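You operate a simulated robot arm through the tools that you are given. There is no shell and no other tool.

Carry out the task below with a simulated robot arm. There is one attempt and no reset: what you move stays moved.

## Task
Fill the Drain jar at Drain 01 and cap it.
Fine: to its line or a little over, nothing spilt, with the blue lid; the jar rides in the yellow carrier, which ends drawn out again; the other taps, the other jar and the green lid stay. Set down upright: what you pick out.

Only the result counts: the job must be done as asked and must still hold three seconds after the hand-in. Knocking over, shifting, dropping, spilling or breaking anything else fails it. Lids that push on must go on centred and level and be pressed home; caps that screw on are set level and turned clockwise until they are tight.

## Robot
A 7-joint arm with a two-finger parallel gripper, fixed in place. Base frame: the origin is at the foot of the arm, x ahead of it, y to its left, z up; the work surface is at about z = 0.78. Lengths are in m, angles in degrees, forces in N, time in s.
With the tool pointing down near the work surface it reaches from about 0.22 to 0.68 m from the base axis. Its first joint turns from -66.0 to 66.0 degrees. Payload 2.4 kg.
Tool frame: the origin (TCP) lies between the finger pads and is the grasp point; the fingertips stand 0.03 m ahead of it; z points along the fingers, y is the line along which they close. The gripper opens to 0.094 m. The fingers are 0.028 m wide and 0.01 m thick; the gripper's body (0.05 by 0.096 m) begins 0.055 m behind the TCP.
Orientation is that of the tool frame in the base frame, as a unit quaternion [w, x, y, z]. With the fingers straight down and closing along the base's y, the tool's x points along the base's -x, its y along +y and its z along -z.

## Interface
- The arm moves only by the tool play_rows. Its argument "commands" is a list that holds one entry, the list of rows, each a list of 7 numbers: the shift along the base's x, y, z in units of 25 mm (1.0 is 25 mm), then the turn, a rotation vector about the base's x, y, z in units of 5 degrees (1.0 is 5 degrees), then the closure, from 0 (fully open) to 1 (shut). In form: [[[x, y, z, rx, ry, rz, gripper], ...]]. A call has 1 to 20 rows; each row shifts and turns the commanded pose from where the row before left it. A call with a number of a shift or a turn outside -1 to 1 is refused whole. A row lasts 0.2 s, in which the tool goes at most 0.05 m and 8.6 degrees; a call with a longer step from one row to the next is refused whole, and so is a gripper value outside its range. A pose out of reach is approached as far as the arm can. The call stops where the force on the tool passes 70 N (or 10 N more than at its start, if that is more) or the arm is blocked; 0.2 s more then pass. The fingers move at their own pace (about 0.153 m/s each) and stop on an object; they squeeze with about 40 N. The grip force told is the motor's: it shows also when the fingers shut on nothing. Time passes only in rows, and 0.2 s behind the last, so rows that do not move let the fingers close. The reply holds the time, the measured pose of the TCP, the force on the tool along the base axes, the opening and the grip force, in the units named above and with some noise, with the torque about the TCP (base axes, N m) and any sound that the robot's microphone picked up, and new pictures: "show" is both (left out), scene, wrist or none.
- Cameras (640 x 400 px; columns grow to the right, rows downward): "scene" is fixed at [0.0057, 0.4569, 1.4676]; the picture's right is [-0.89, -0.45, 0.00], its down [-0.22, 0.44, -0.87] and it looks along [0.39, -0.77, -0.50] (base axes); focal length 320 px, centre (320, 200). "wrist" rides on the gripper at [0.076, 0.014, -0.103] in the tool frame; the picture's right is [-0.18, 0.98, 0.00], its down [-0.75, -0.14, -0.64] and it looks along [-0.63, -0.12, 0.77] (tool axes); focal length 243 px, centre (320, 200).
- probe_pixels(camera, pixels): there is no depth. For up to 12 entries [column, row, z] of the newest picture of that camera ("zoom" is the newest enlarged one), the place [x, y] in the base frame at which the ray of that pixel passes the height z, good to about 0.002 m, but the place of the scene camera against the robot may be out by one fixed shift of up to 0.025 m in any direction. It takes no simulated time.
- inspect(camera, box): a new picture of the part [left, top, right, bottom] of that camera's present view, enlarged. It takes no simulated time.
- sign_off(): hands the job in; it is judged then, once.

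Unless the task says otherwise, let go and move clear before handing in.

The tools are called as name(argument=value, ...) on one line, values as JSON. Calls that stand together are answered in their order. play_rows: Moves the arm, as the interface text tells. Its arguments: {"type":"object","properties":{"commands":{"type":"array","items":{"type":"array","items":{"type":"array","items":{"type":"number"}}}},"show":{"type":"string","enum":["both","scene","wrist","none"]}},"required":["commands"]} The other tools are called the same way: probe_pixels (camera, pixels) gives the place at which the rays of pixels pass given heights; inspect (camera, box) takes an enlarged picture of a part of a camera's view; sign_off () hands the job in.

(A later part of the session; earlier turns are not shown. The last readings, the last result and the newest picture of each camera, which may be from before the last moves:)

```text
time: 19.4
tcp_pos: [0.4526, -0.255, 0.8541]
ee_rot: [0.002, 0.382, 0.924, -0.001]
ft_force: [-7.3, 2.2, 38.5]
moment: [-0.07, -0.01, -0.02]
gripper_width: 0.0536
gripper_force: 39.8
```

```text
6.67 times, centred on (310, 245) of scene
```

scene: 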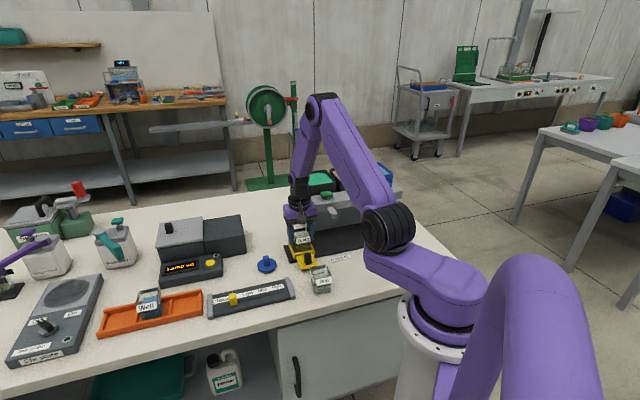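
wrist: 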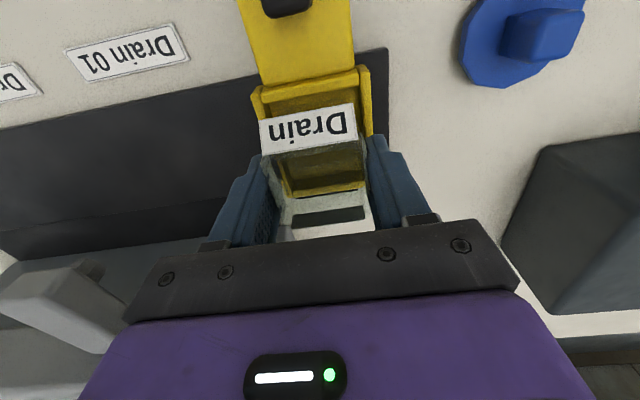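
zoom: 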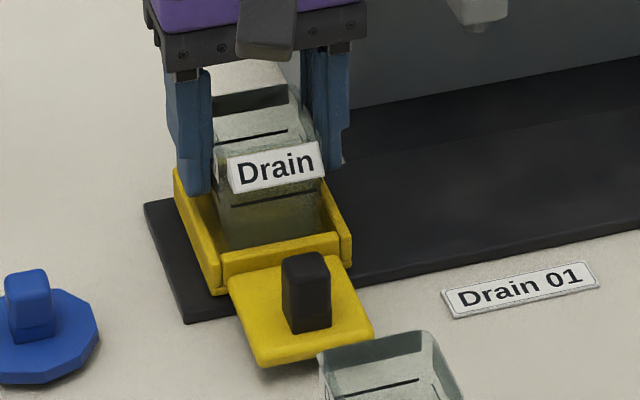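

The force rose to 38 N with the jar bottom at about z=0.793, which matches the tray floor, and the scene shows it inside the walls. I'll ease off a little and open.

play_rows(commands=[[[0, 0, 0.1, 0, 0, 0, 1], [0, 0, 0, 0, 0, 0, 0.3], [0, 0, 0, 0, 0, 0, 0.2], [0, 0, 0, 0, 0, 0, 0], [0, 0, 0, 0, 0, 0, 0]]])

inspect(camera="scene", box=[270, 215, 350, 275])

inspect(camera="wrist", box=[230, 50, 410, 230])

```text
time: 20.6
tcp_pos: [0.4522, -0.2534, 0.8551]
ee_rot: [0.0, 0.383, 0.924, 0.0]
ft_force: [0.0, -0.2, 1.0]
moment: [0.01, 0.02, -0.01]
gripper_width: 0.0939
gripper_force: 0.1
```

scene: 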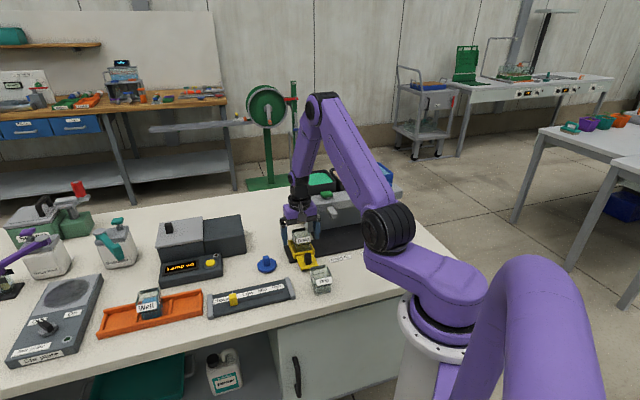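
wrist: 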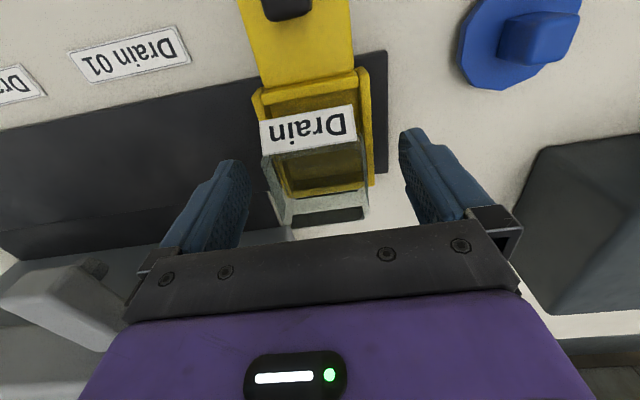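

```text
6.67 times, centred on (310, 245) of scene
```

zoom: 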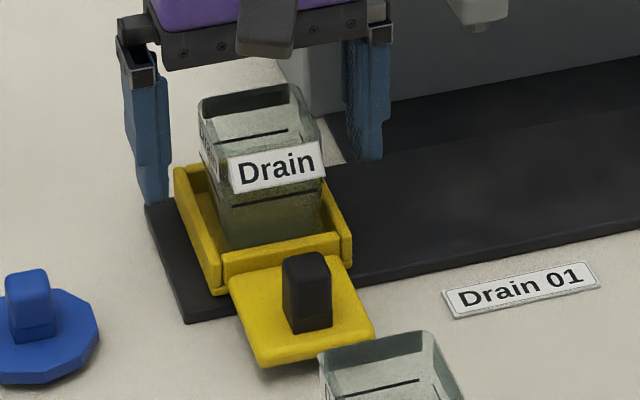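

```text
2.22 times, centred on (320, 140) of wrist
```

zoom: 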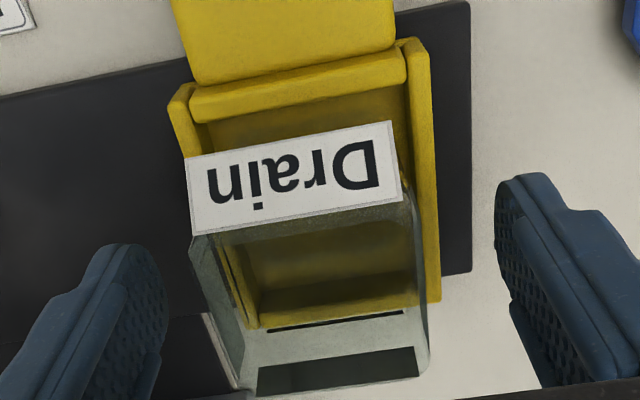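

The jar is released and stands in the tray. I'll rise straight up and look at it from above.

play_rows(commands=[[[0, 0, 0.8, 0, 0, 0, 0], [0, 0, 0.8, 0, 0, 0, 0], [0, 0, 0.8, 0, 0, 0, 0], [0, 0, 0.8, 0, 0, 0, 0], [0, 0, 0.8, 0, 0, 0, 0], [-0.7, 0.7, 0, 0, 0, 0, 0], [-0.7, 0.7, 0, 0, 0, 0, 0], [-0.7, 0.7, 0, 0, 0, 0, 0], [-0.5, 0.5, 0, 0, 0, 0, 0], [0, 0, 0, 0, 0, 0, 0]]])

inspect(camera="wrist", box=[240, 60, 420, 220])

inspect(camera="scene", box=[270, 215, 350, 275])

```text
time: 22.8
tcp_pos: [0.3887, -0.1904, 0.9546]
ee_rot: [0.0, 0.382, 0.924, 0.0]
ft_force: [0.1, -0.1, 0.2]
moment: [0.0, 0.0, 0.0]
gripper_width: 0.0941
gripper_force: 0.1
```

scene: 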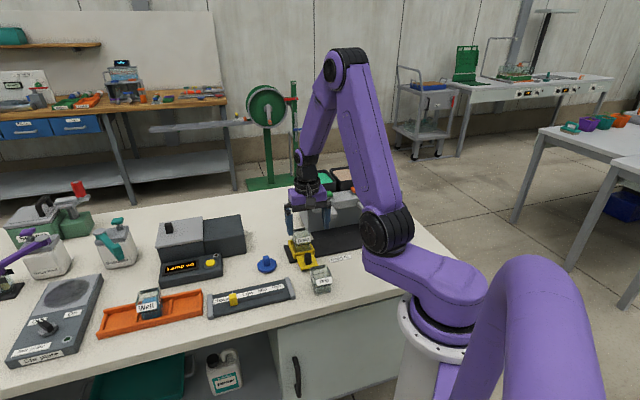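
wrist: 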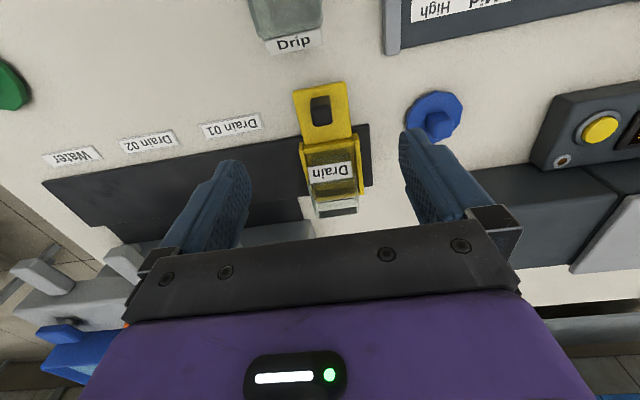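

```text
2.50 times, centred on (330, 140) of wrist
```

zoom: 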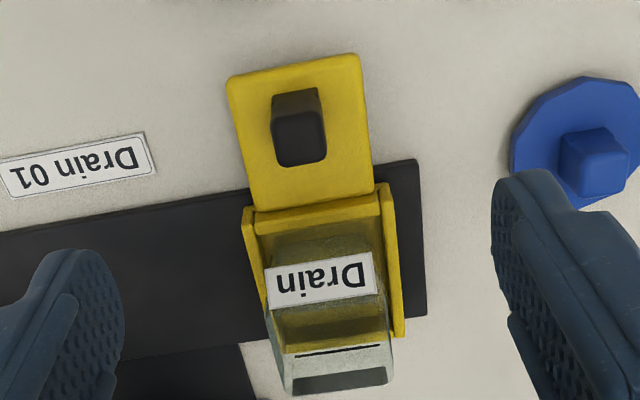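

```text
6.67 times, centred on (310, 245) of scene
```

zoom: 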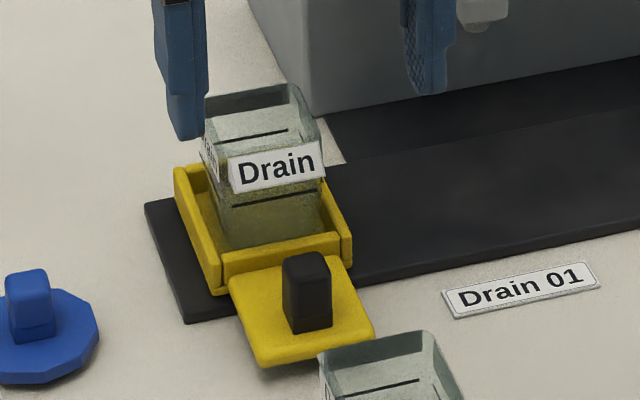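

The jar sits square in the tray and upright. Next is the handle at (322,112), which I'll locate at its top height.

probe_pixels(camera="wrist", pixels=[[321, 114, 0.825], [321, 114, 0.83], [311.5, 97.5, 0.825], [329, 95.5, 0.825], [331.5, 118, 0.825], [313.5, 122, 0.825], [310.5, 98, 0.83], [332, 122, 0.83]])

inspect(camera="wrist", box=[285, 75, 365, 145])

```text
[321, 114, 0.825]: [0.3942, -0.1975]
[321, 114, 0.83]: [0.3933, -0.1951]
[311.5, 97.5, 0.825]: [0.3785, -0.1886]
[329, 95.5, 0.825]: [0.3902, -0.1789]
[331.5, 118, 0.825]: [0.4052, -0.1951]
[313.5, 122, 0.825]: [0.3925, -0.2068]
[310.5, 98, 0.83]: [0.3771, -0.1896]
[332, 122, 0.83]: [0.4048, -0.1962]
```

```text
5.71 times, centred on (325, 110) of wrist
```

zoom: 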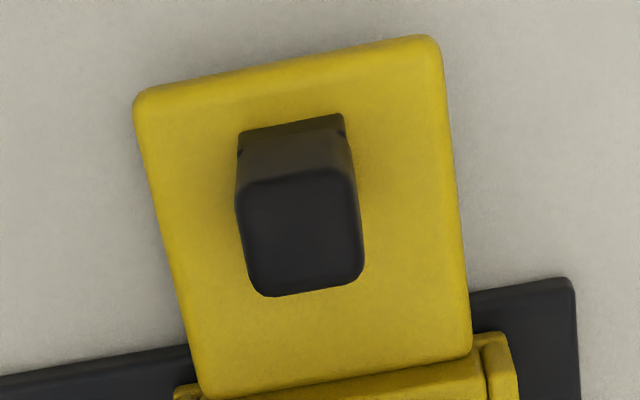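

The handle centre is about (0.3955,-0.1975) and it is about 0.02 m wide. I'll descend to z≈0.83 and grip it.

play_rows(commands=[[[0.27, -0.28, -0.8, 0, 0, 0, 0], [0, 0, -0.9, 0, 0, 0, 0], [0, 0, -0.9, 0, 0, 0, 0], [0, 0, -0.9, 0, 0, 0, 0], [0, 0, -0.9, 0, 0, 0, 0], [0, 0, -0.5, 0, 0, 0, 0], [0, 0, 0, 0, 0, 0, 0]]])

inspect(camera="scene", box=[270, 215, 350, 275])

```text
time: 24.4
tcp_pos: [0.395, -0.1945, 0.8318]
ee_rot: [0.0, 0.383, 0.924, 0.0]
ft_force: [-0.8, 0.5, -0.7]
moment: [-0.02, 0.0, 0.02]
gripper_width: 0.0942
gripper_force: 0.1
```

scene: 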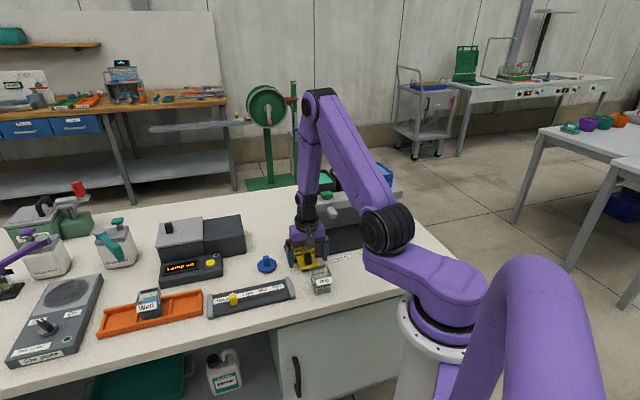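
wrist: 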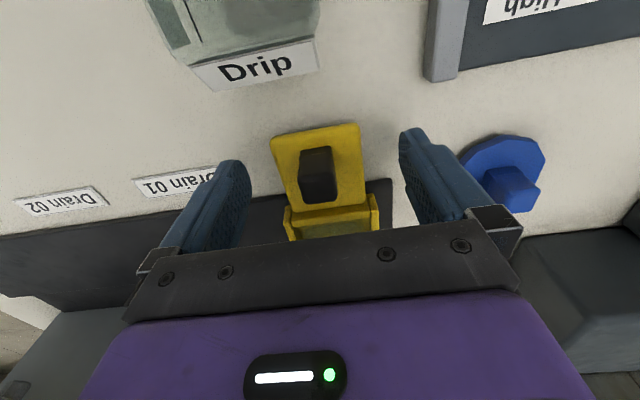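

```text
6.67 times, centred on (310, 245) of scene
```

zoom: 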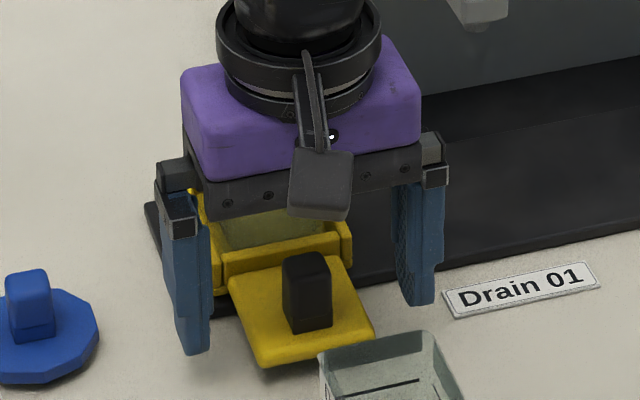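

The fingers straddle the handle, at (318,175) in the wrist view. I'll close on it.

play_rows(commands=[[[0, 0, 0.08, 0, 0, 0, 0.4], [0, 0, 0, 0, 0, 0, 0.7], [0, 0, 0, 0, 0, 0, 1], [0, 0, 0, 0, 0, 0, 1], [0, 0, 0, 0, 0, 0, 1]]])

inspect(camera="scene", box=[270, 205, 370, 275])

```text
time: 25.6
tcp_pos: [0.3936, -0.1965, 0.8339]
ee_rot: [0.0, 0.384, 0.924, 0.001]
ft_force: [-4.4, -3.9, -1.1]
moment: [0.07, 0.09, -0.14]
gripper_width: 0.0234
gripper_force: 45.0
```

scene: 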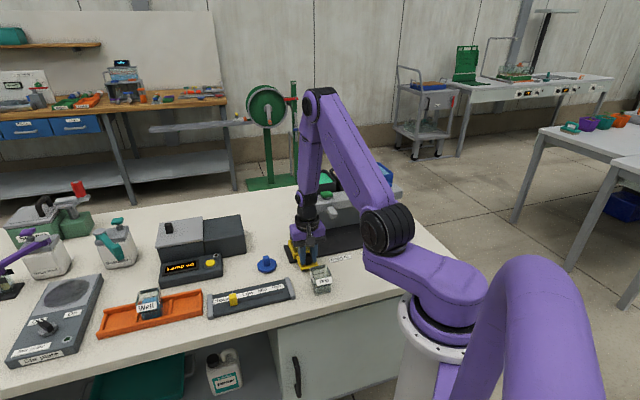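
wrist: 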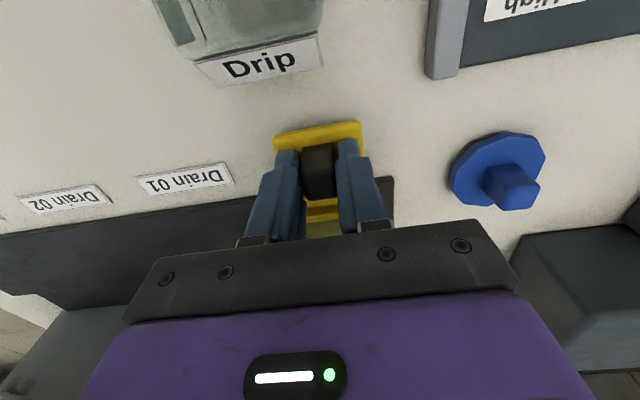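

```text
5.71 times, centred on (320, 240) of scene
```

zoom: 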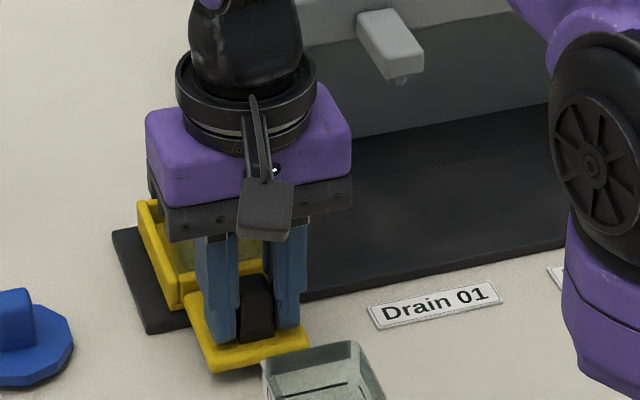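

The handle is gripped at 0.0234 m opening. I'll test sliding a short way along the strip toward the taps and watch the force.

play_rows(commands=[[[-0.2, -0.2, 0, 0, 0, 0, 1], [-0.25, -0.25, 0, 0, 0, 0, 1], [-0.25, -0.25, 0, 0, 0, 0, 1], [0, 0, 0, 0, 0, 0, 1]]])

inspect(camera="scene", box=[270, 205, 370, 275])

```text
time: 26.6
tcp_pos: [0.3757, -0.2137, 0.8343]
ee_rot: [0.0, 0.384, 0.923, -0.001]
ft_force: [-0.2, 0.7, 13.9]
moment: [0.12, 0.13, 0.01]
gripper_width: 0.0236
gripper_force: 44.7
```

scene: 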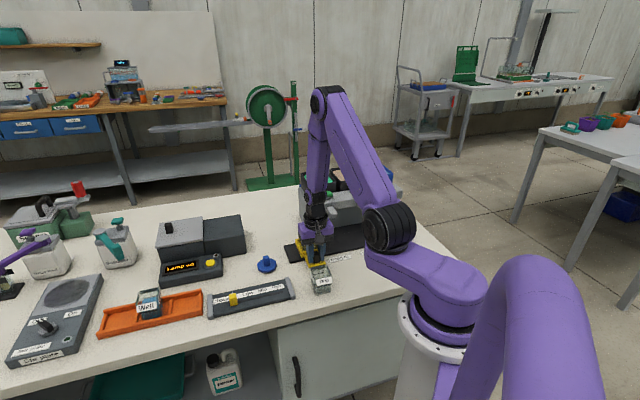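
wrist: 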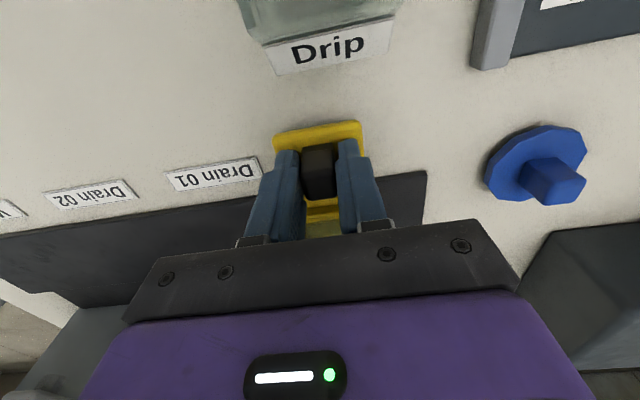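

```text
5.71 times, centred on (320, 240) of scene
```

zoom: 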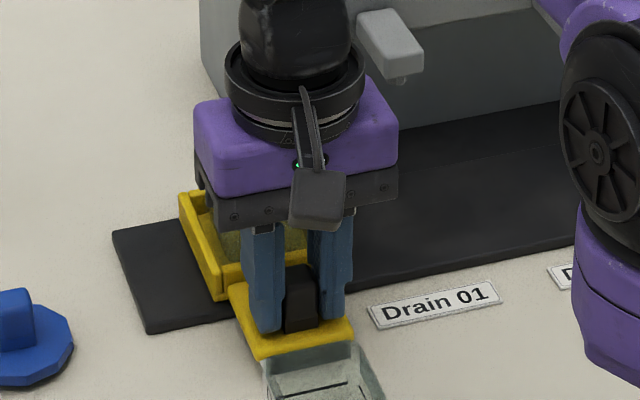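

The carrier slid smoothly by about 25 mm with little side force, and the strip's free end shows behind it. I'll continue about 84 mm more to bring the jar under spout 1.

play_rows(commands=[[[-0.2, -0.2, 0.04, 0, 0, 0, 1], [-0.3, -0.3, 0, 0, 0, 0, 1], [-0.3, -0.3, 0, 0, 0, 0, 1], [-0.3, -0.3, 0, 0, 0, 0, 1], [-0.3, -0.3, 0, 0, 0, 0, 1], [-0.3, -0.3, 0, 0, 0, 0, 1], [-0.3, -0.3, 0, 0, 0, 0, 1], [-0.2, -0.2, 0, 0, 0, 0, 1], [-0.1, -0.1, 0, 0, 0, 0, 1], [0, 0, 0, 0, 0, 0, 1]]])

inspect(camera="scene", box=[280, 190, 380, 260])

```text
time: 28.8
tcp_pos: [0.3187, -0.2708, 0.8363]
ee_rot: [0.001, 0.384, 0.923, 0.0]
ft_force: [5.8, -6.3, -36.8]
moment: [0.29, 0.28, -0.04]
gripper_width: 0.0236
gripper_force: 44.6
```

scene: 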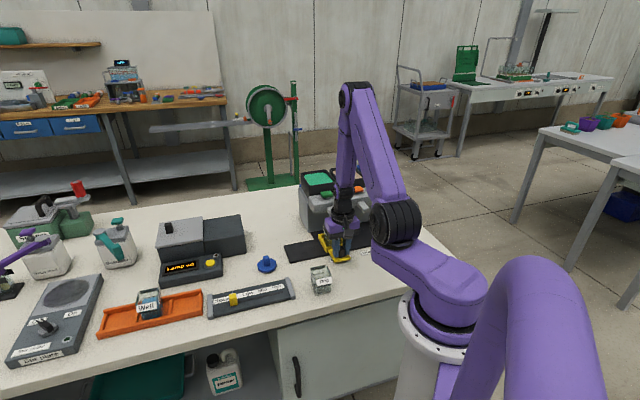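
wrist: 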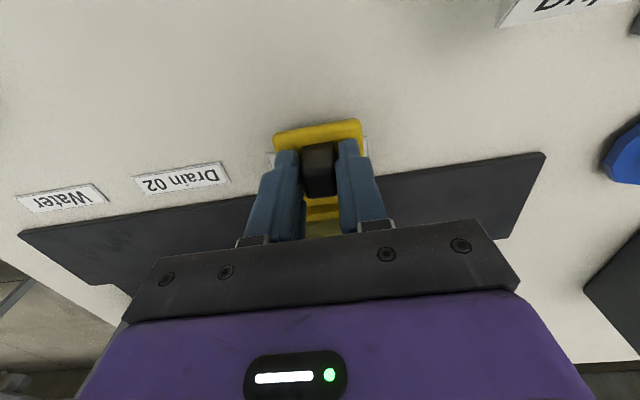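

```text
5.71 times, centred on (330, 225) of scene
```

zoom: 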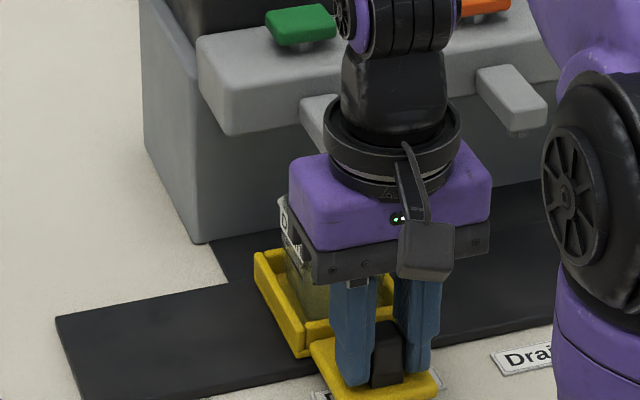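

The carrier is near the spout at t≈-0.034, where the target is -0.030, and I'm lifting on it with about 37 N. I'll ease z down, finish the last 4 mm and check.

play_rows(commands=[[[0, 0, -0.05, 0, 0, 0, 1], [-0.11, -0.11, -0.02, 0, 0, 0, 1], [0, 0, 0, 0, 0, 0, 1], [0, 0, 0, 0, 0, 0, 1]]])

inspect(camera="scene", box=[280, 190, 380, 260])

```text
time: 29.8
tcp_pos: [0.3168, -0.2733, 0.8355]
ee_rot: [0.001, 0.383, 0.924, -0.001]
ft_force: [0.0, -0.2, 34.3]
moment: [0.0, 0.02, 0.01]
gripper_width: 0.0238
gripper_force: 45.4
```

scene: 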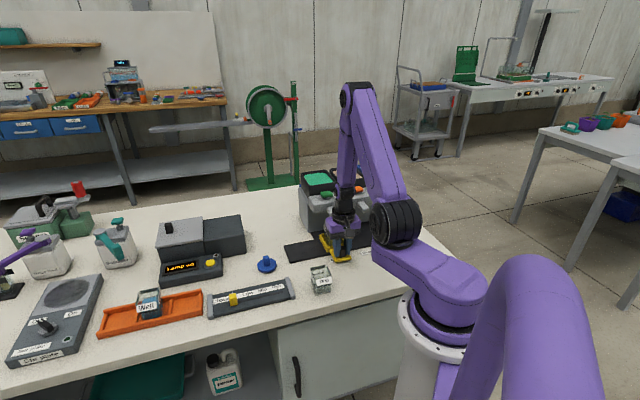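
wrist: 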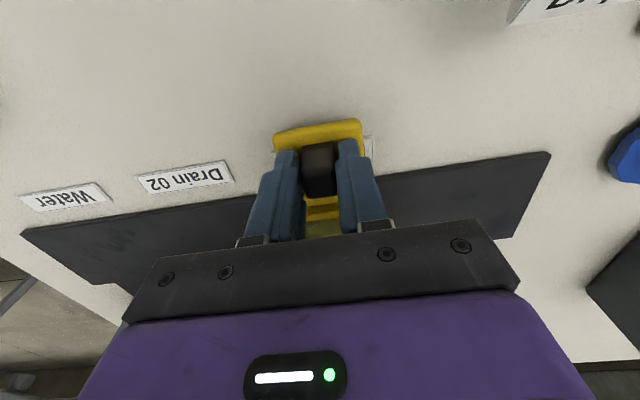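

```text
5.71 times, centred on (330, 225) of scene
```

zoom: 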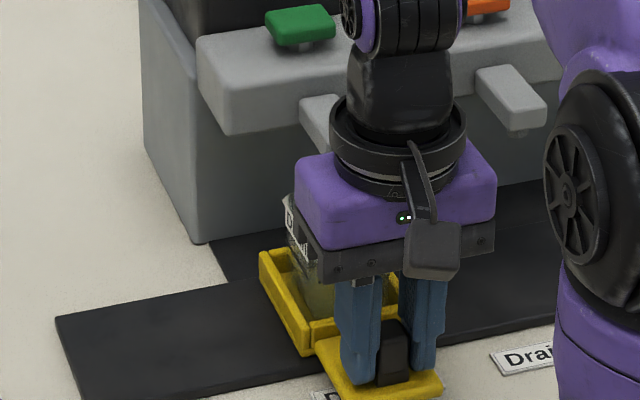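

t is now about -0.031, which puts the jar under nozzle 1. I'll ease the vertical load, release the handle, rise, and back off outward to inspect the alignment.

play_rows(commands=[[[0, 0, 0.035, 0, 0, 0, 1], [0, 0, 0, 0, 0, 0, 0.6], [0, 0, 0, 0, 0, 0, 0.4], [0, 0, 0, 0, 0, 0, 0.4], [0, 0, 0.8, 0, 0, 0, 0.4], [0, 0, 0.8, 0, 0, 0, 0.4], [0, 0, 0.8, 0, 0, 0, 0.4], [-0.4, 0.4, 0.8, 0, 0, 0, 0.4], [-0.4, 0.4, 0.8, 0, 0, 0, 0.4], [-0.4, 0.4, 0.8, 0, 0, 0, 0.4], [-0.4, 0.4, 0.8, 0, 0, 0, 0.4], [-0.4, 0.4, 0.8, 0, 0, 0, 0.4], [0, 0, 0, 0, 0, 0, 0.4]]])

inspect(camera="scene", box=[280, 190, 380, 260])

inspect(camera="wrist", box=[240, 100, 420, 240])

```text
time: 32.6
tcp_pos: [0.2652, -0.2233, 0.9953]
ee_rot: [0.001, 0.383, 0.924, 0.0]
ft_force: [0.3, -0.1, -1.1]
moment: [-0.02, -0.01, 0.01]
gripper_width: 0.0563
gripper_force: 0.0
```

scene: 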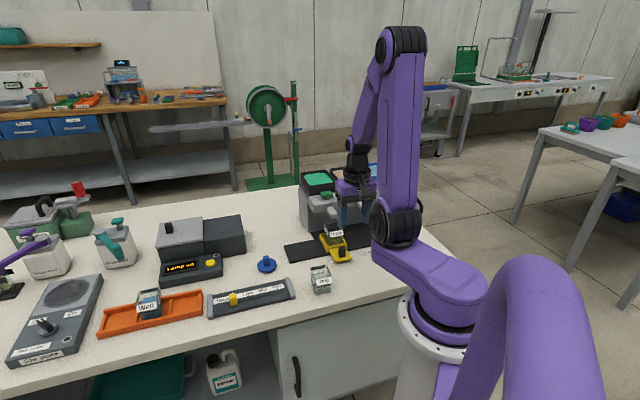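
wrist: 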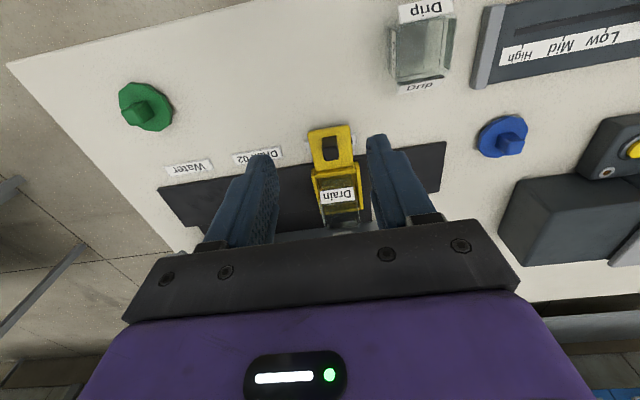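

```text
5.71 times, centred on (330, 225) of scene
```

zoom: 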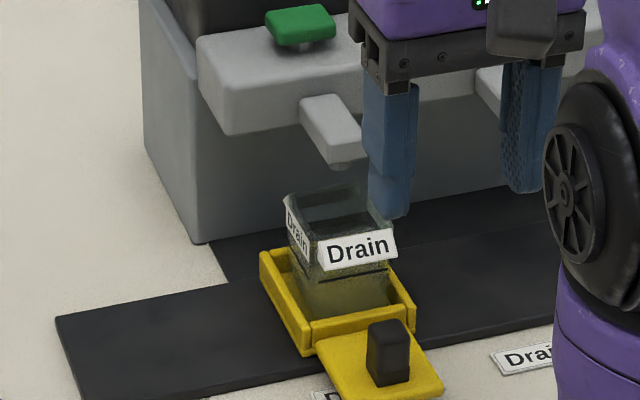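

```text
2.86 times, centred on (330, 170) of wrist
```

zoom: 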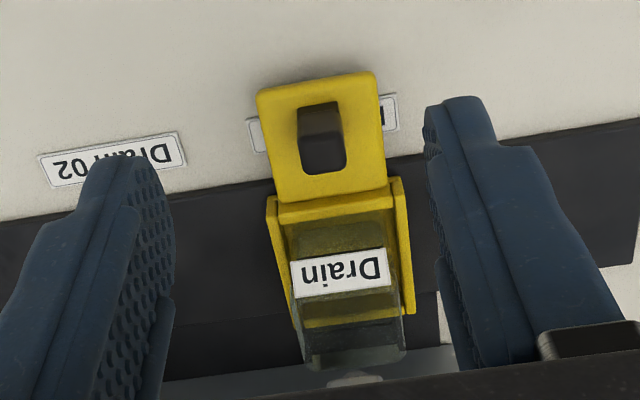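

The nozzle, at zoom (345,165), hangs over the jar. I'll check the alignment by probing nozzle and rim in the same scene zoom.

inspect(camera="scene", box=[310, 200, 360, 240])

```text
10.00 times, centred on (335, 220) of scene
```

zoom: 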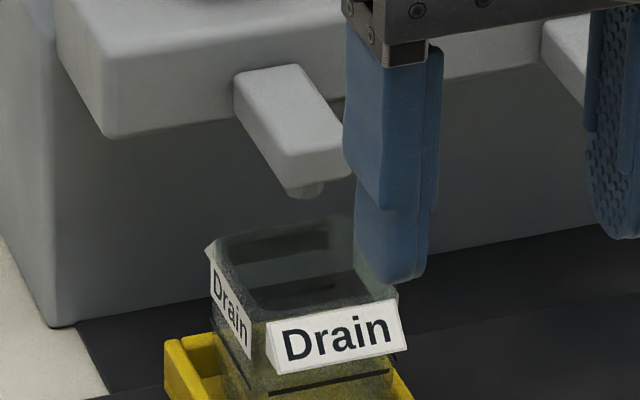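

probe_pixels(camera="zoom", pixels=[[308, 195, 0.885], [308, 195, 0.89], [213, 243, 0.852], [353, 219, 0.852], [397, 290, 0.852], [265, 320, 0.852]])

```text
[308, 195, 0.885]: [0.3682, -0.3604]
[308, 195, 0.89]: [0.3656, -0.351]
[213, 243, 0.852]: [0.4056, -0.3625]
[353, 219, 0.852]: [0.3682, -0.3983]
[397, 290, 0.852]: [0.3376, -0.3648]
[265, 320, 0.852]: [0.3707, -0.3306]
```

Relative positions agree within several mm, but the nozzle height is uncertain. I'll take another tilted wrist view from the front to verify the alignment before opening the tap.

play_rows(commands=[[[-0.45, 0.5, 0, 0, 0, 0, 0.4], [-0.45, 0.5, 0, 0, 0, 0, 0.4], [-0.45, 0.5, 0, 0, 0, 0, 0.4], [-0.45, 0.5, 0, 0, 0, 0, 0.4], [0, 0, 0, -0.707, -0.707, 0, 0.4], [0, 0, 0, -0.707, -0.707, 0, 0.4], [0, 0, 0, -0.707, -0.707, 0, 0.4], [0, 0, 0, -0.707, -0.707, 0, 0.4], [0, 0, 0, -0.707, -0.707, 0, 0.4], [0, 0, 0, -0.707, -0.707, 0, 0.4], [0, 0, 0, 0, 0, 0, 0.4]]], show="wrist")

inspect(camera="wrist", box=[280, 100, 380, 235])

```text
time: 35.0
tcp_pos: [0.2229, -0.1725, 0.9937]
ee_rot: [0.239, 0.369, 0.893, -0.099]
ft_force: [-0.5, -0.4, 0.1]
moment: [0.0, 0.01, 0.02]
gripper_width: 0.0565
gripper_force: 0.1
```

wrist: 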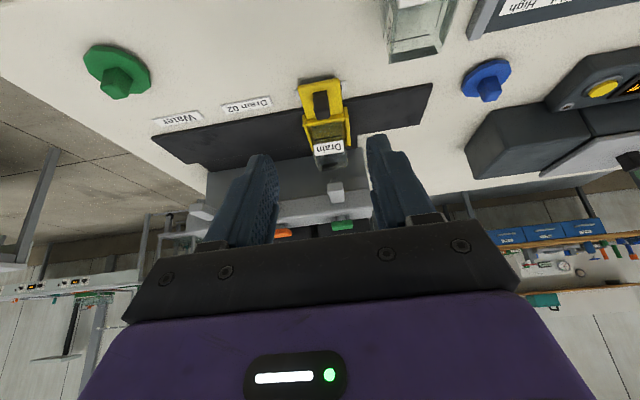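

```text
2.96 times, centred on (330, 168) of wrist
```

zoom: 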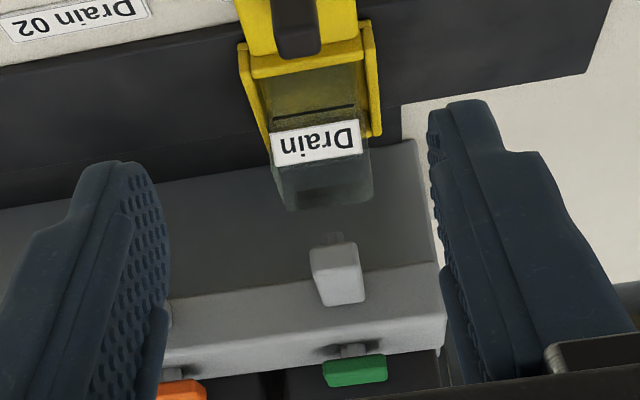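

inspect(camera="wrist", box=[300, 130, 364, 194])

```text
6.25 times, centred on (332, 162) of wrist
```

zoom: 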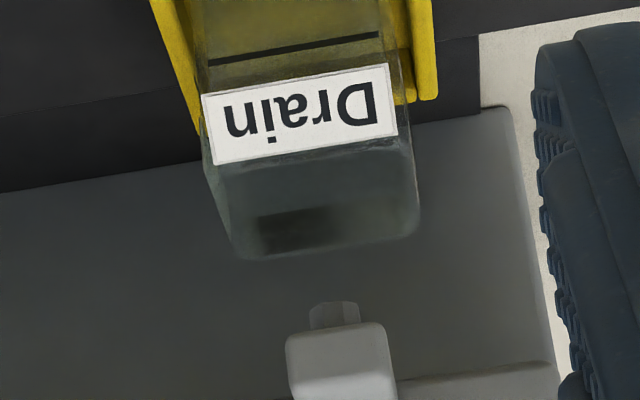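

probe_pixels(camera="zoom", pixels=[[334, 306, 0.88], [334, 306, 0.885], [334, 306, 0.89], [334, 306, 0.9], [205, 162, 0.852], [402, 137, 0.852], [417, 228, 0.852], [238, 257, 0.852], [338, 350, 0.89], [338, 350, 0.9]])

```text
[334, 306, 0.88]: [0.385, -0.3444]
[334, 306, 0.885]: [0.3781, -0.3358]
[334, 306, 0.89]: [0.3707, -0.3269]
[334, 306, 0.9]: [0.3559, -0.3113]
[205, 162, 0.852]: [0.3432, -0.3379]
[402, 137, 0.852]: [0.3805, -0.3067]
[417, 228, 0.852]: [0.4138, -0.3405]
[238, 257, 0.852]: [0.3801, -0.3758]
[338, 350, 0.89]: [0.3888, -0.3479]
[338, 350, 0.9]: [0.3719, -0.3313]
```

The jar and nozzle line up: t is -0.028 against -0.030, and the depths are consistent with a rim at z≈0.857 and a nozzle at z≈0.888. I'll untilt and rise over the tap to measure the green paddle and hopper clearance.

play_rows(commands=[[[0, 0, 0.5, 0.707, 0.707, 0, 0.4], [0, 0, 0.5, 0.707, 0.707, 0, 0.4], [0, 0, 0.5, 0.707, 0.707, 0, 0.6], [0, 0, 0.5, 0.707, 0.707, 0, 0.8], [0, 0, 0.5, 0.707, 0.707, 0, 1], [0, 0, 0.5, 0.707, 0.707, 0, 1], [0.7, -0.78, 0.5, 0, 0, 0, 1], [0.7, -0.78, 0.5, 0, 0, 0, 1], [0.7, -0.78, 0.5, 0, 0, 0, 1], [0.7, -0.78, 0.5, 0, 0, 0, 1], [0.7, -0.78, 0.5, 0, 0, 0, 1], [0.7, -0.78, 0.5, 0, 0, 0, 1], [0, 0, 0, 0, 0, 0, 1]]])

inspect(camera="wrist", box=[240, 100, 400, 220])

inspect(camera="scene", box=[295, 160, 375, 260])

```text
time: 37.8
tcp_pos: [0.327, -0.2907, 1.1433]
ee_rot: [-0.001, 0.383, 0.924, 0.0]
ft_force: [-0.2, -0.3, -0.6]
moment: [0.02, 0.05, 0.03]
gripper_width: 0.0
gripper_force: 33.1
```

scene: 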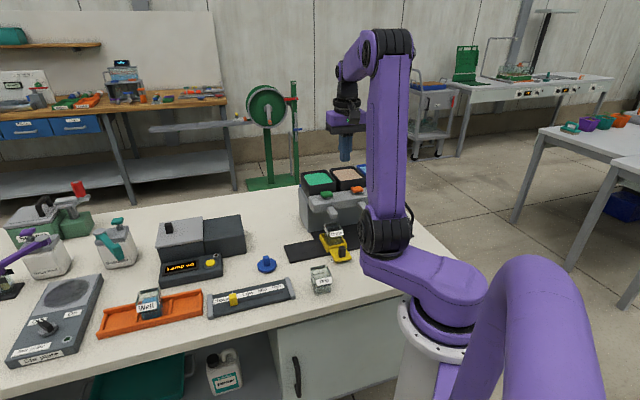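
wrist: 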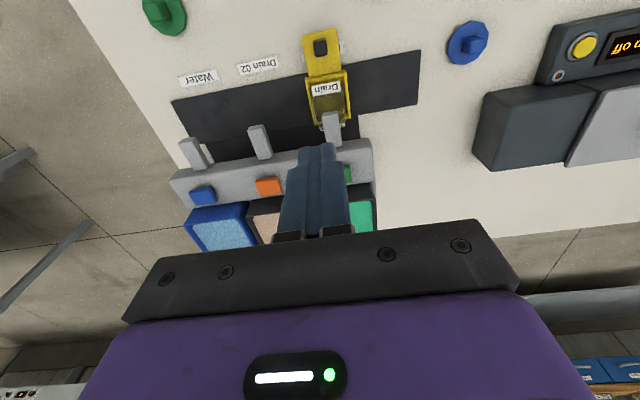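

```text
3.33 times, centred on (320, 160) of wrist
```

zoom: 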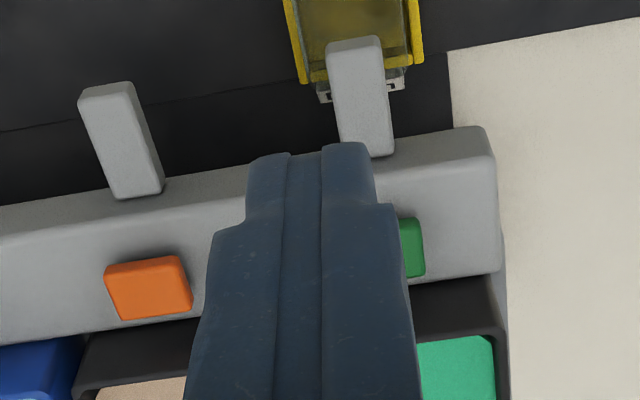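

```text
4.00 times, centred on (335, 210) of scene
```

zoom: 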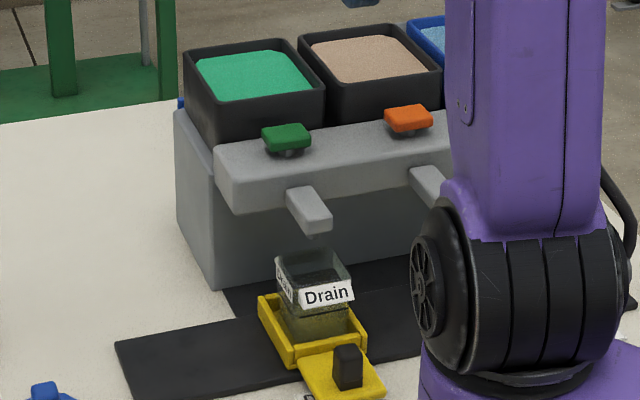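

The fingers cover the green paddle at about (347,172), but the orange one at (268,187) has the same form and I can probe it. I'll compute the paddle height from two views.

probe_pixels(camera="wrist", pixels=[[268.7, 186.7, 0.94], [268.7, 186.7, 0.95], [268.7, 186.7, 0.96], [255.5, 179.5, 0.95], [278, 176.5, 0.95], [282, 193, 0.95], [259.4, 196.6, 0.95], [351, 182.5, 0.95], [349.5, 165.5, 0.95], [247, 208, 0.98], [280, 199, 0.98], [333, 113, 0.91]])

inspect(camera="scene", box=[315, 180, 365, 220])

```text
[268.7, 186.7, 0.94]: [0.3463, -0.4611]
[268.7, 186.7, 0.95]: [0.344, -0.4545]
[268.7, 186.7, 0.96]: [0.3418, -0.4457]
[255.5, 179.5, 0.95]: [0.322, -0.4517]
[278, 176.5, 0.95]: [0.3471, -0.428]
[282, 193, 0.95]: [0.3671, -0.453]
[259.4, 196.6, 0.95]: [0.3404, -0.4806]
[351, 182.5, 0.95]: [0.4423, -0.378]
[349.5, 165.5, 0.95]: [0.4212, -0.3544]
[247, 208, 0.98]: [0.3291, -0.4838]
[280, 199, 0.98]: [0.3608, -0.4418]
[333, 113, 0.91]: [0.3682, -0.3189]
```

```text
10.00 times, centred on (340, 200) of scene
```

zoom: 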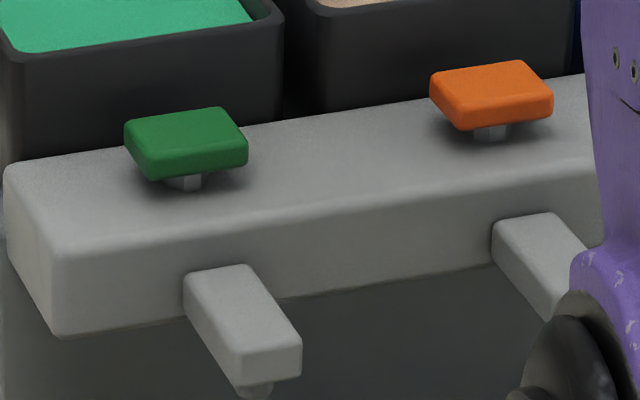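

The green paddle centre works out at about (0.419,-0.378), with its top near z=0.95 and about 0.033 m square. I'll check the hopper rim height for hand-body clearance.

probe_pixels(camera="wrist", pixels=[[373.5, 198, 0.98], [373.5, 198, 1.0], [373.5, 198, 1.02], [372, 181, 0.93], [370, 141, 0.93]])

probe_pixels(camera="scene", pixels=[[308, 183, 0.98], [308, 183, 1.0], [308, 183, 1.02], [336, 179, 1.0], [326, 194, 0.95], [327, 194, 0.95]])

inspect(camera="scene", box=[295, 165, 345, 205])

inspect(camera="wrist", box=[330, 130, 400, 220])

```text
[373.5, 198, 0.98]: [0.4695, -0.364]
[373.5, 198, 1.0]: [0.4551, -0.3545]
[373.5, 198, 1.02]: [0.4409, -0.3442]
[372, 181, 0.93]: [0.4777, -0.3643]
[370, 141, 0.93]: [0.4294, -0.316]
```

```text
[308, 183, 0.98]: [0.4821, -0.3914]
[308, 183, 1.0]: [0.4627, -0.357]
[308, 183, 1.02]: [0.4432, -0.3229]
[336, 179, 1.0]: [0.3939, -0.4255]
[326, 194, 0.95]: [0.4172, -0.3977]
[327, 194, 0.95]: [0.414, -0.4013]
```

```text
10.00 times, centred on (320, 185) of scene
```

zoom: 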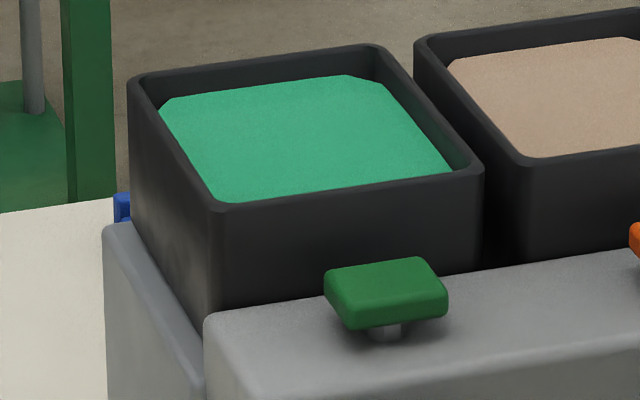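

```text
4.44 times, centred on (365, 175) of wrist
```

zoom: 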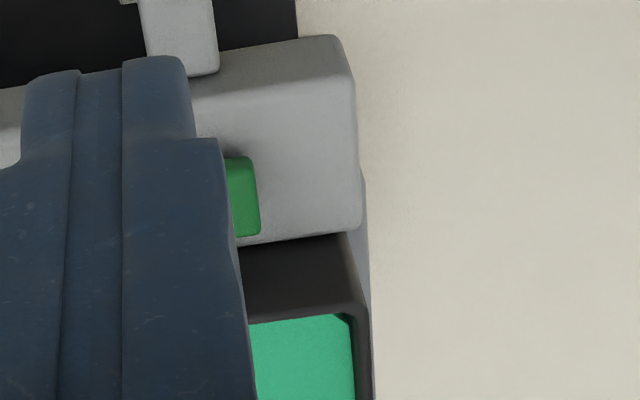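

The hopper front wall is near d≈0.594 and its rim near z≈0.975, so closed fingers over the paddle at d≈0.560 fit with clearance. I'll move above the paddle with fingers shut and hover about 1.5 cm over it.

play_rows(commands=[[[0.72, -0.675, 0, 0, 0, 0, 1], [0.72, -0.675, 0, 0, 0, 0, 1], [0.72, -0.675, 0, 0, 0, 0, 1], [0.72, -0.675, 0, 0, 0, 0, 1], [0.72, -0.675, 0, 0, 0, 0, 1], [0, 0, -0.9, 0, 0, 0, 1], [0, 0, -0.9, 0, 0, 0, 1], [0, 0, -0.9, 0, 0, 0, 1], [0, 0, -0.9, 0, 0, 0, 1], [0, 0, -0.9, 0, 0, 0, 1], [0, 0, -0.9, 0, 0, 0, 1], [0, 0, -0.45, 0, 0, 0, 1], [0, 0, 0, 0, 0, 0, 1]]])

inspect(camera="scene", box=[290, 165, 370, 255])

inspect(camera="wrist", box=[240, 80, 420, 230])

```text
time: 40.6
tcp_pos: [0.4156, -0.3774, 0.9977]
ee_rot: [-0.001, 0.383, 0.924, 0.001]
ft_force: [-0.1, 0.2, -0.7]
moment: [0.02, 0.02, 0.01]
gripper_width: 0.0004
gripper_force: 32.9
```

scene: 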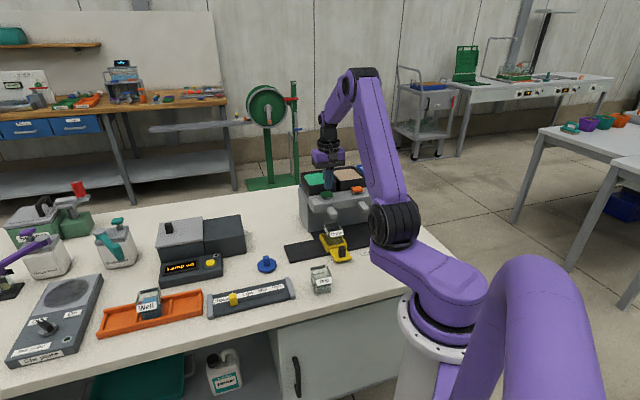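
wrist: 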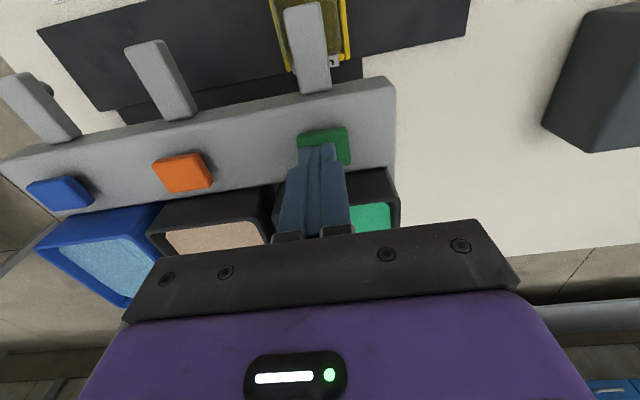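

```text
4.44 times, centred on (330, 210) of scene
```

zoom: 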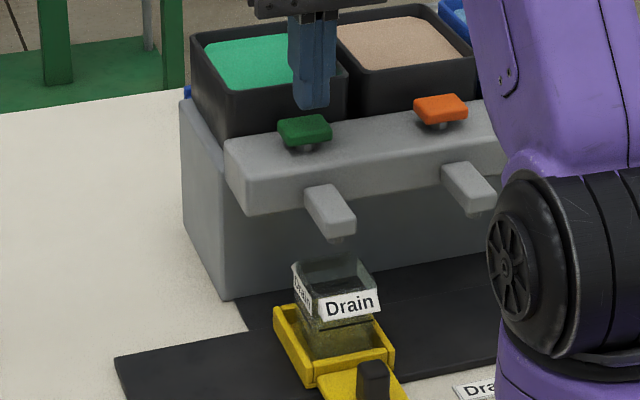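

```text
2.67 times, centred on (330, 155) of wrist
```

zoom: 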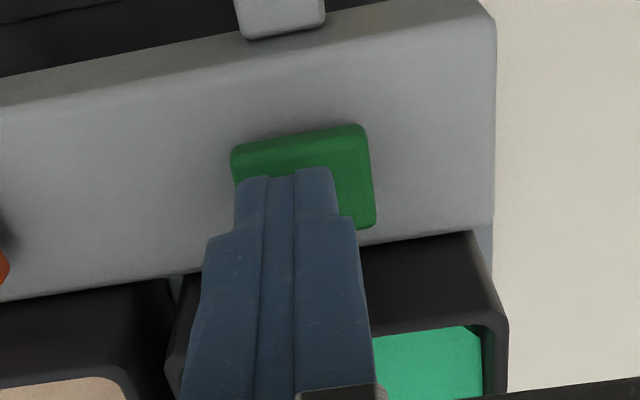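

The fingertips hover over the green paddle, with the paddle corners visible around (323,150). I'll probe its centre to correct before pressing.

probe_pixels(camera="wrist", pixels=[[323.5, 150, 0.95], [297, 135.5, 0.95], [347, 127, 0.95], [350.5, 164, 0.95]])

```text
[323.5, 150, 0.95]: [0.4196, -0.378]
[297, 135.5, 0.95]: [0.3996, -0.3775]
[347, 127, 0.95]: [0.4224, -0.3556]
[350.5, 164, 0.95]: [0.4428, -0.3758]
```

The paddle centre is (0.421,-0.377). I'll shift 4 mm and lower until the tips just touch, watching force and the jar.

play_rows(commands=[[[0.14, 0.1, 0, 0, 0, 0, 1], [0, 0, -0.45, 0, 0, 0, 1], [0, 0, -0.15, 0, 0, 0, 1]]], show="scene")

inspect(camera="scene", box=[300, 175, 370, 255])

```text
time: 41.4
tcp_pos: [0.419, -0.3722, 0.9829]
ee_rot: [0.0, 0.383, 0.924, 0.0]
ft_force: [-0.2, 0.8, -0.8]
moment: [-0.05, 0.01, 0.01]
gripper_width: 0.0
gripper_force: 33.1
```

scene: 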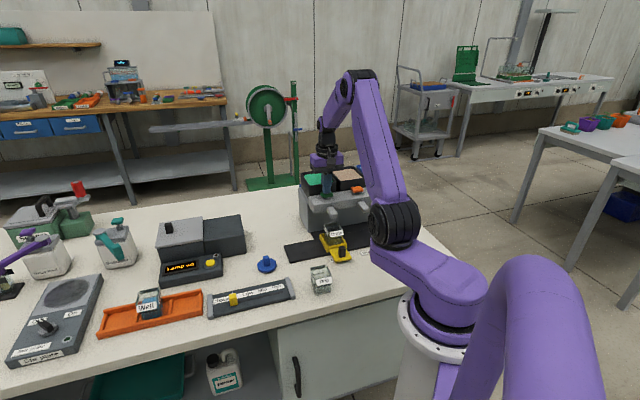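

```text
5.00 times, centred on (335, 215) of scene
```

zoom: 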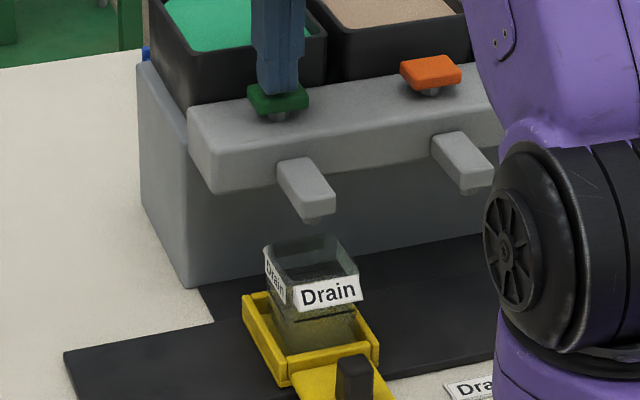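

No contact force yet and the tips sit visually on the paddle. I'll lower another 4 mm.

play_rows(commands=[[[0, 0, -0.1, 0, 0, 0, 1], [0, 0, -0.08, 0, 0, 0, 1]]], show="scene")

inspect(camera="scene", box=[300, 175, 370, 255])

```text
time: 42.0
tcp_pos: [0.4195, -0.3717, 0.9789]
ee_rot: [0.0, 0.382, 0.924, 0.0]
ft_force: [0.3, 0.2, 0.8]
moment: [-0.01, -0.02, 0.0]
gripper_width: 0.0002
gripper_force: 33.7
```

scene: 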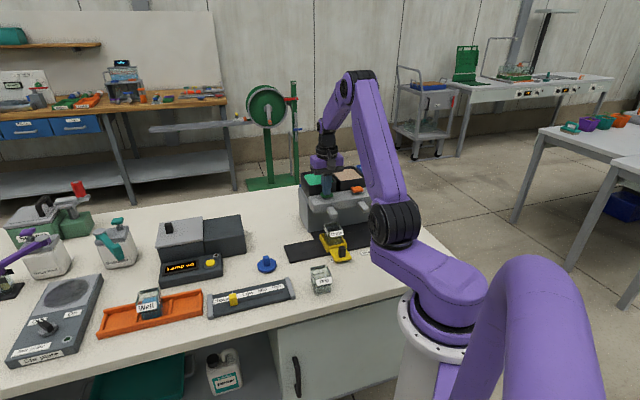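

```text
5.00 times, centred on (335, 215) of scene
```

zoom: 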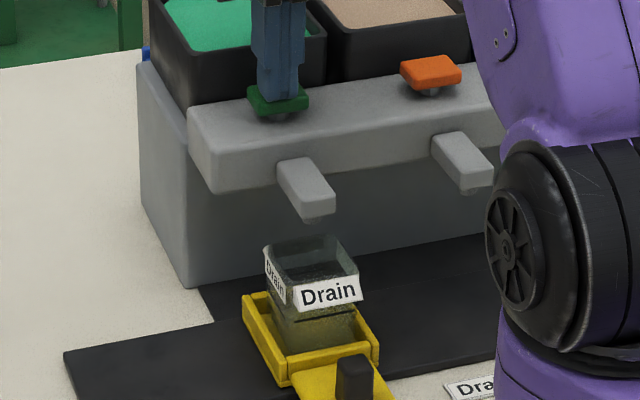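

There is still almost no force (0.8 N). I'll lower 3 mm more and watch the nozzle and paddle.

play_rows(commands=[[[0, 0, -0.12, 0, 0, 0, 1], [0, 0, 0, 0, 0, 0, 1]]], show="scene")

inspect(camera="scene", box=[300, 175, 370, 255])

```text
time: 42.6
tcp_pos: [0.4207, -0.3719, 0.974]
ee_rot: [0.0, 0.383, 0.924, 0.0]
ft_force: [-0.6, 0.3, 2.9]
moment: [0.03, 0.02, 0.03]
gripper_width: 0.0
gripper_force: 33.0
```

scene: 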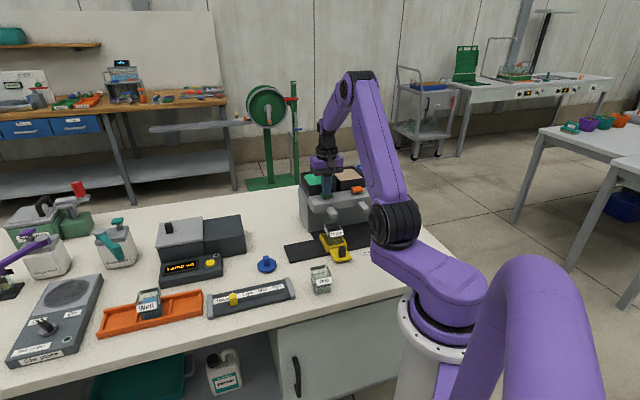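

```text
5.00 times, centred on (335, 215) of scene
```

zoom: 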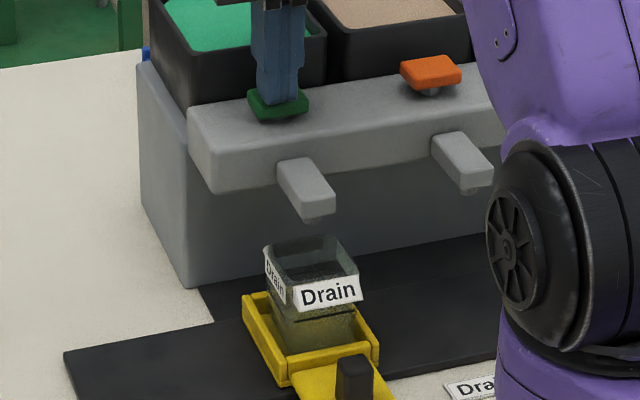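

The paddle is going down against a light spring (2.9 N), with no flow yet. I'll press 2 mm more and check.

play_rows(commands=[[[0, 0, -0.08, 0, 0, 0, 1]]], show="scene")

inspect(camera="scene", box=[300, 175, 370, 255])

```text
time: 43.0
tcp_pos: [0.4196, -0.3723, 0.973]
ee_rot: [0.0, 0.384, 0.924, 0.0]
ft_force: [-1.5, 0.3, 2.3]
moment: [-0.02, 0.04, -0.01]
gripper_width: 0.0
gripper_force: 32.9
```

scene: 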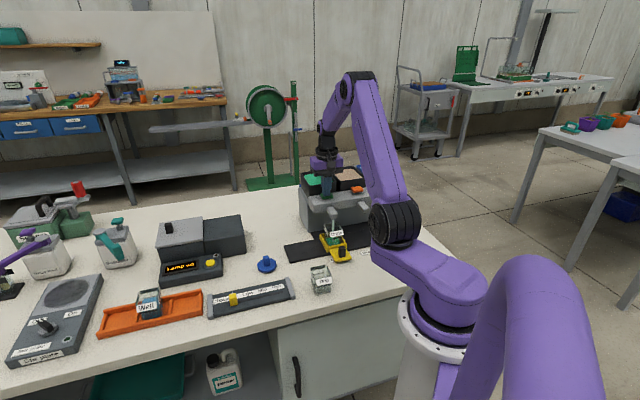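

```text
5.00 times, centred on (335, 215) of scene
```

zoom: 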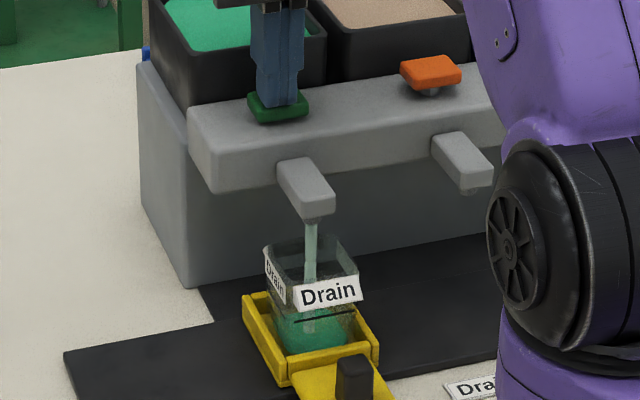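

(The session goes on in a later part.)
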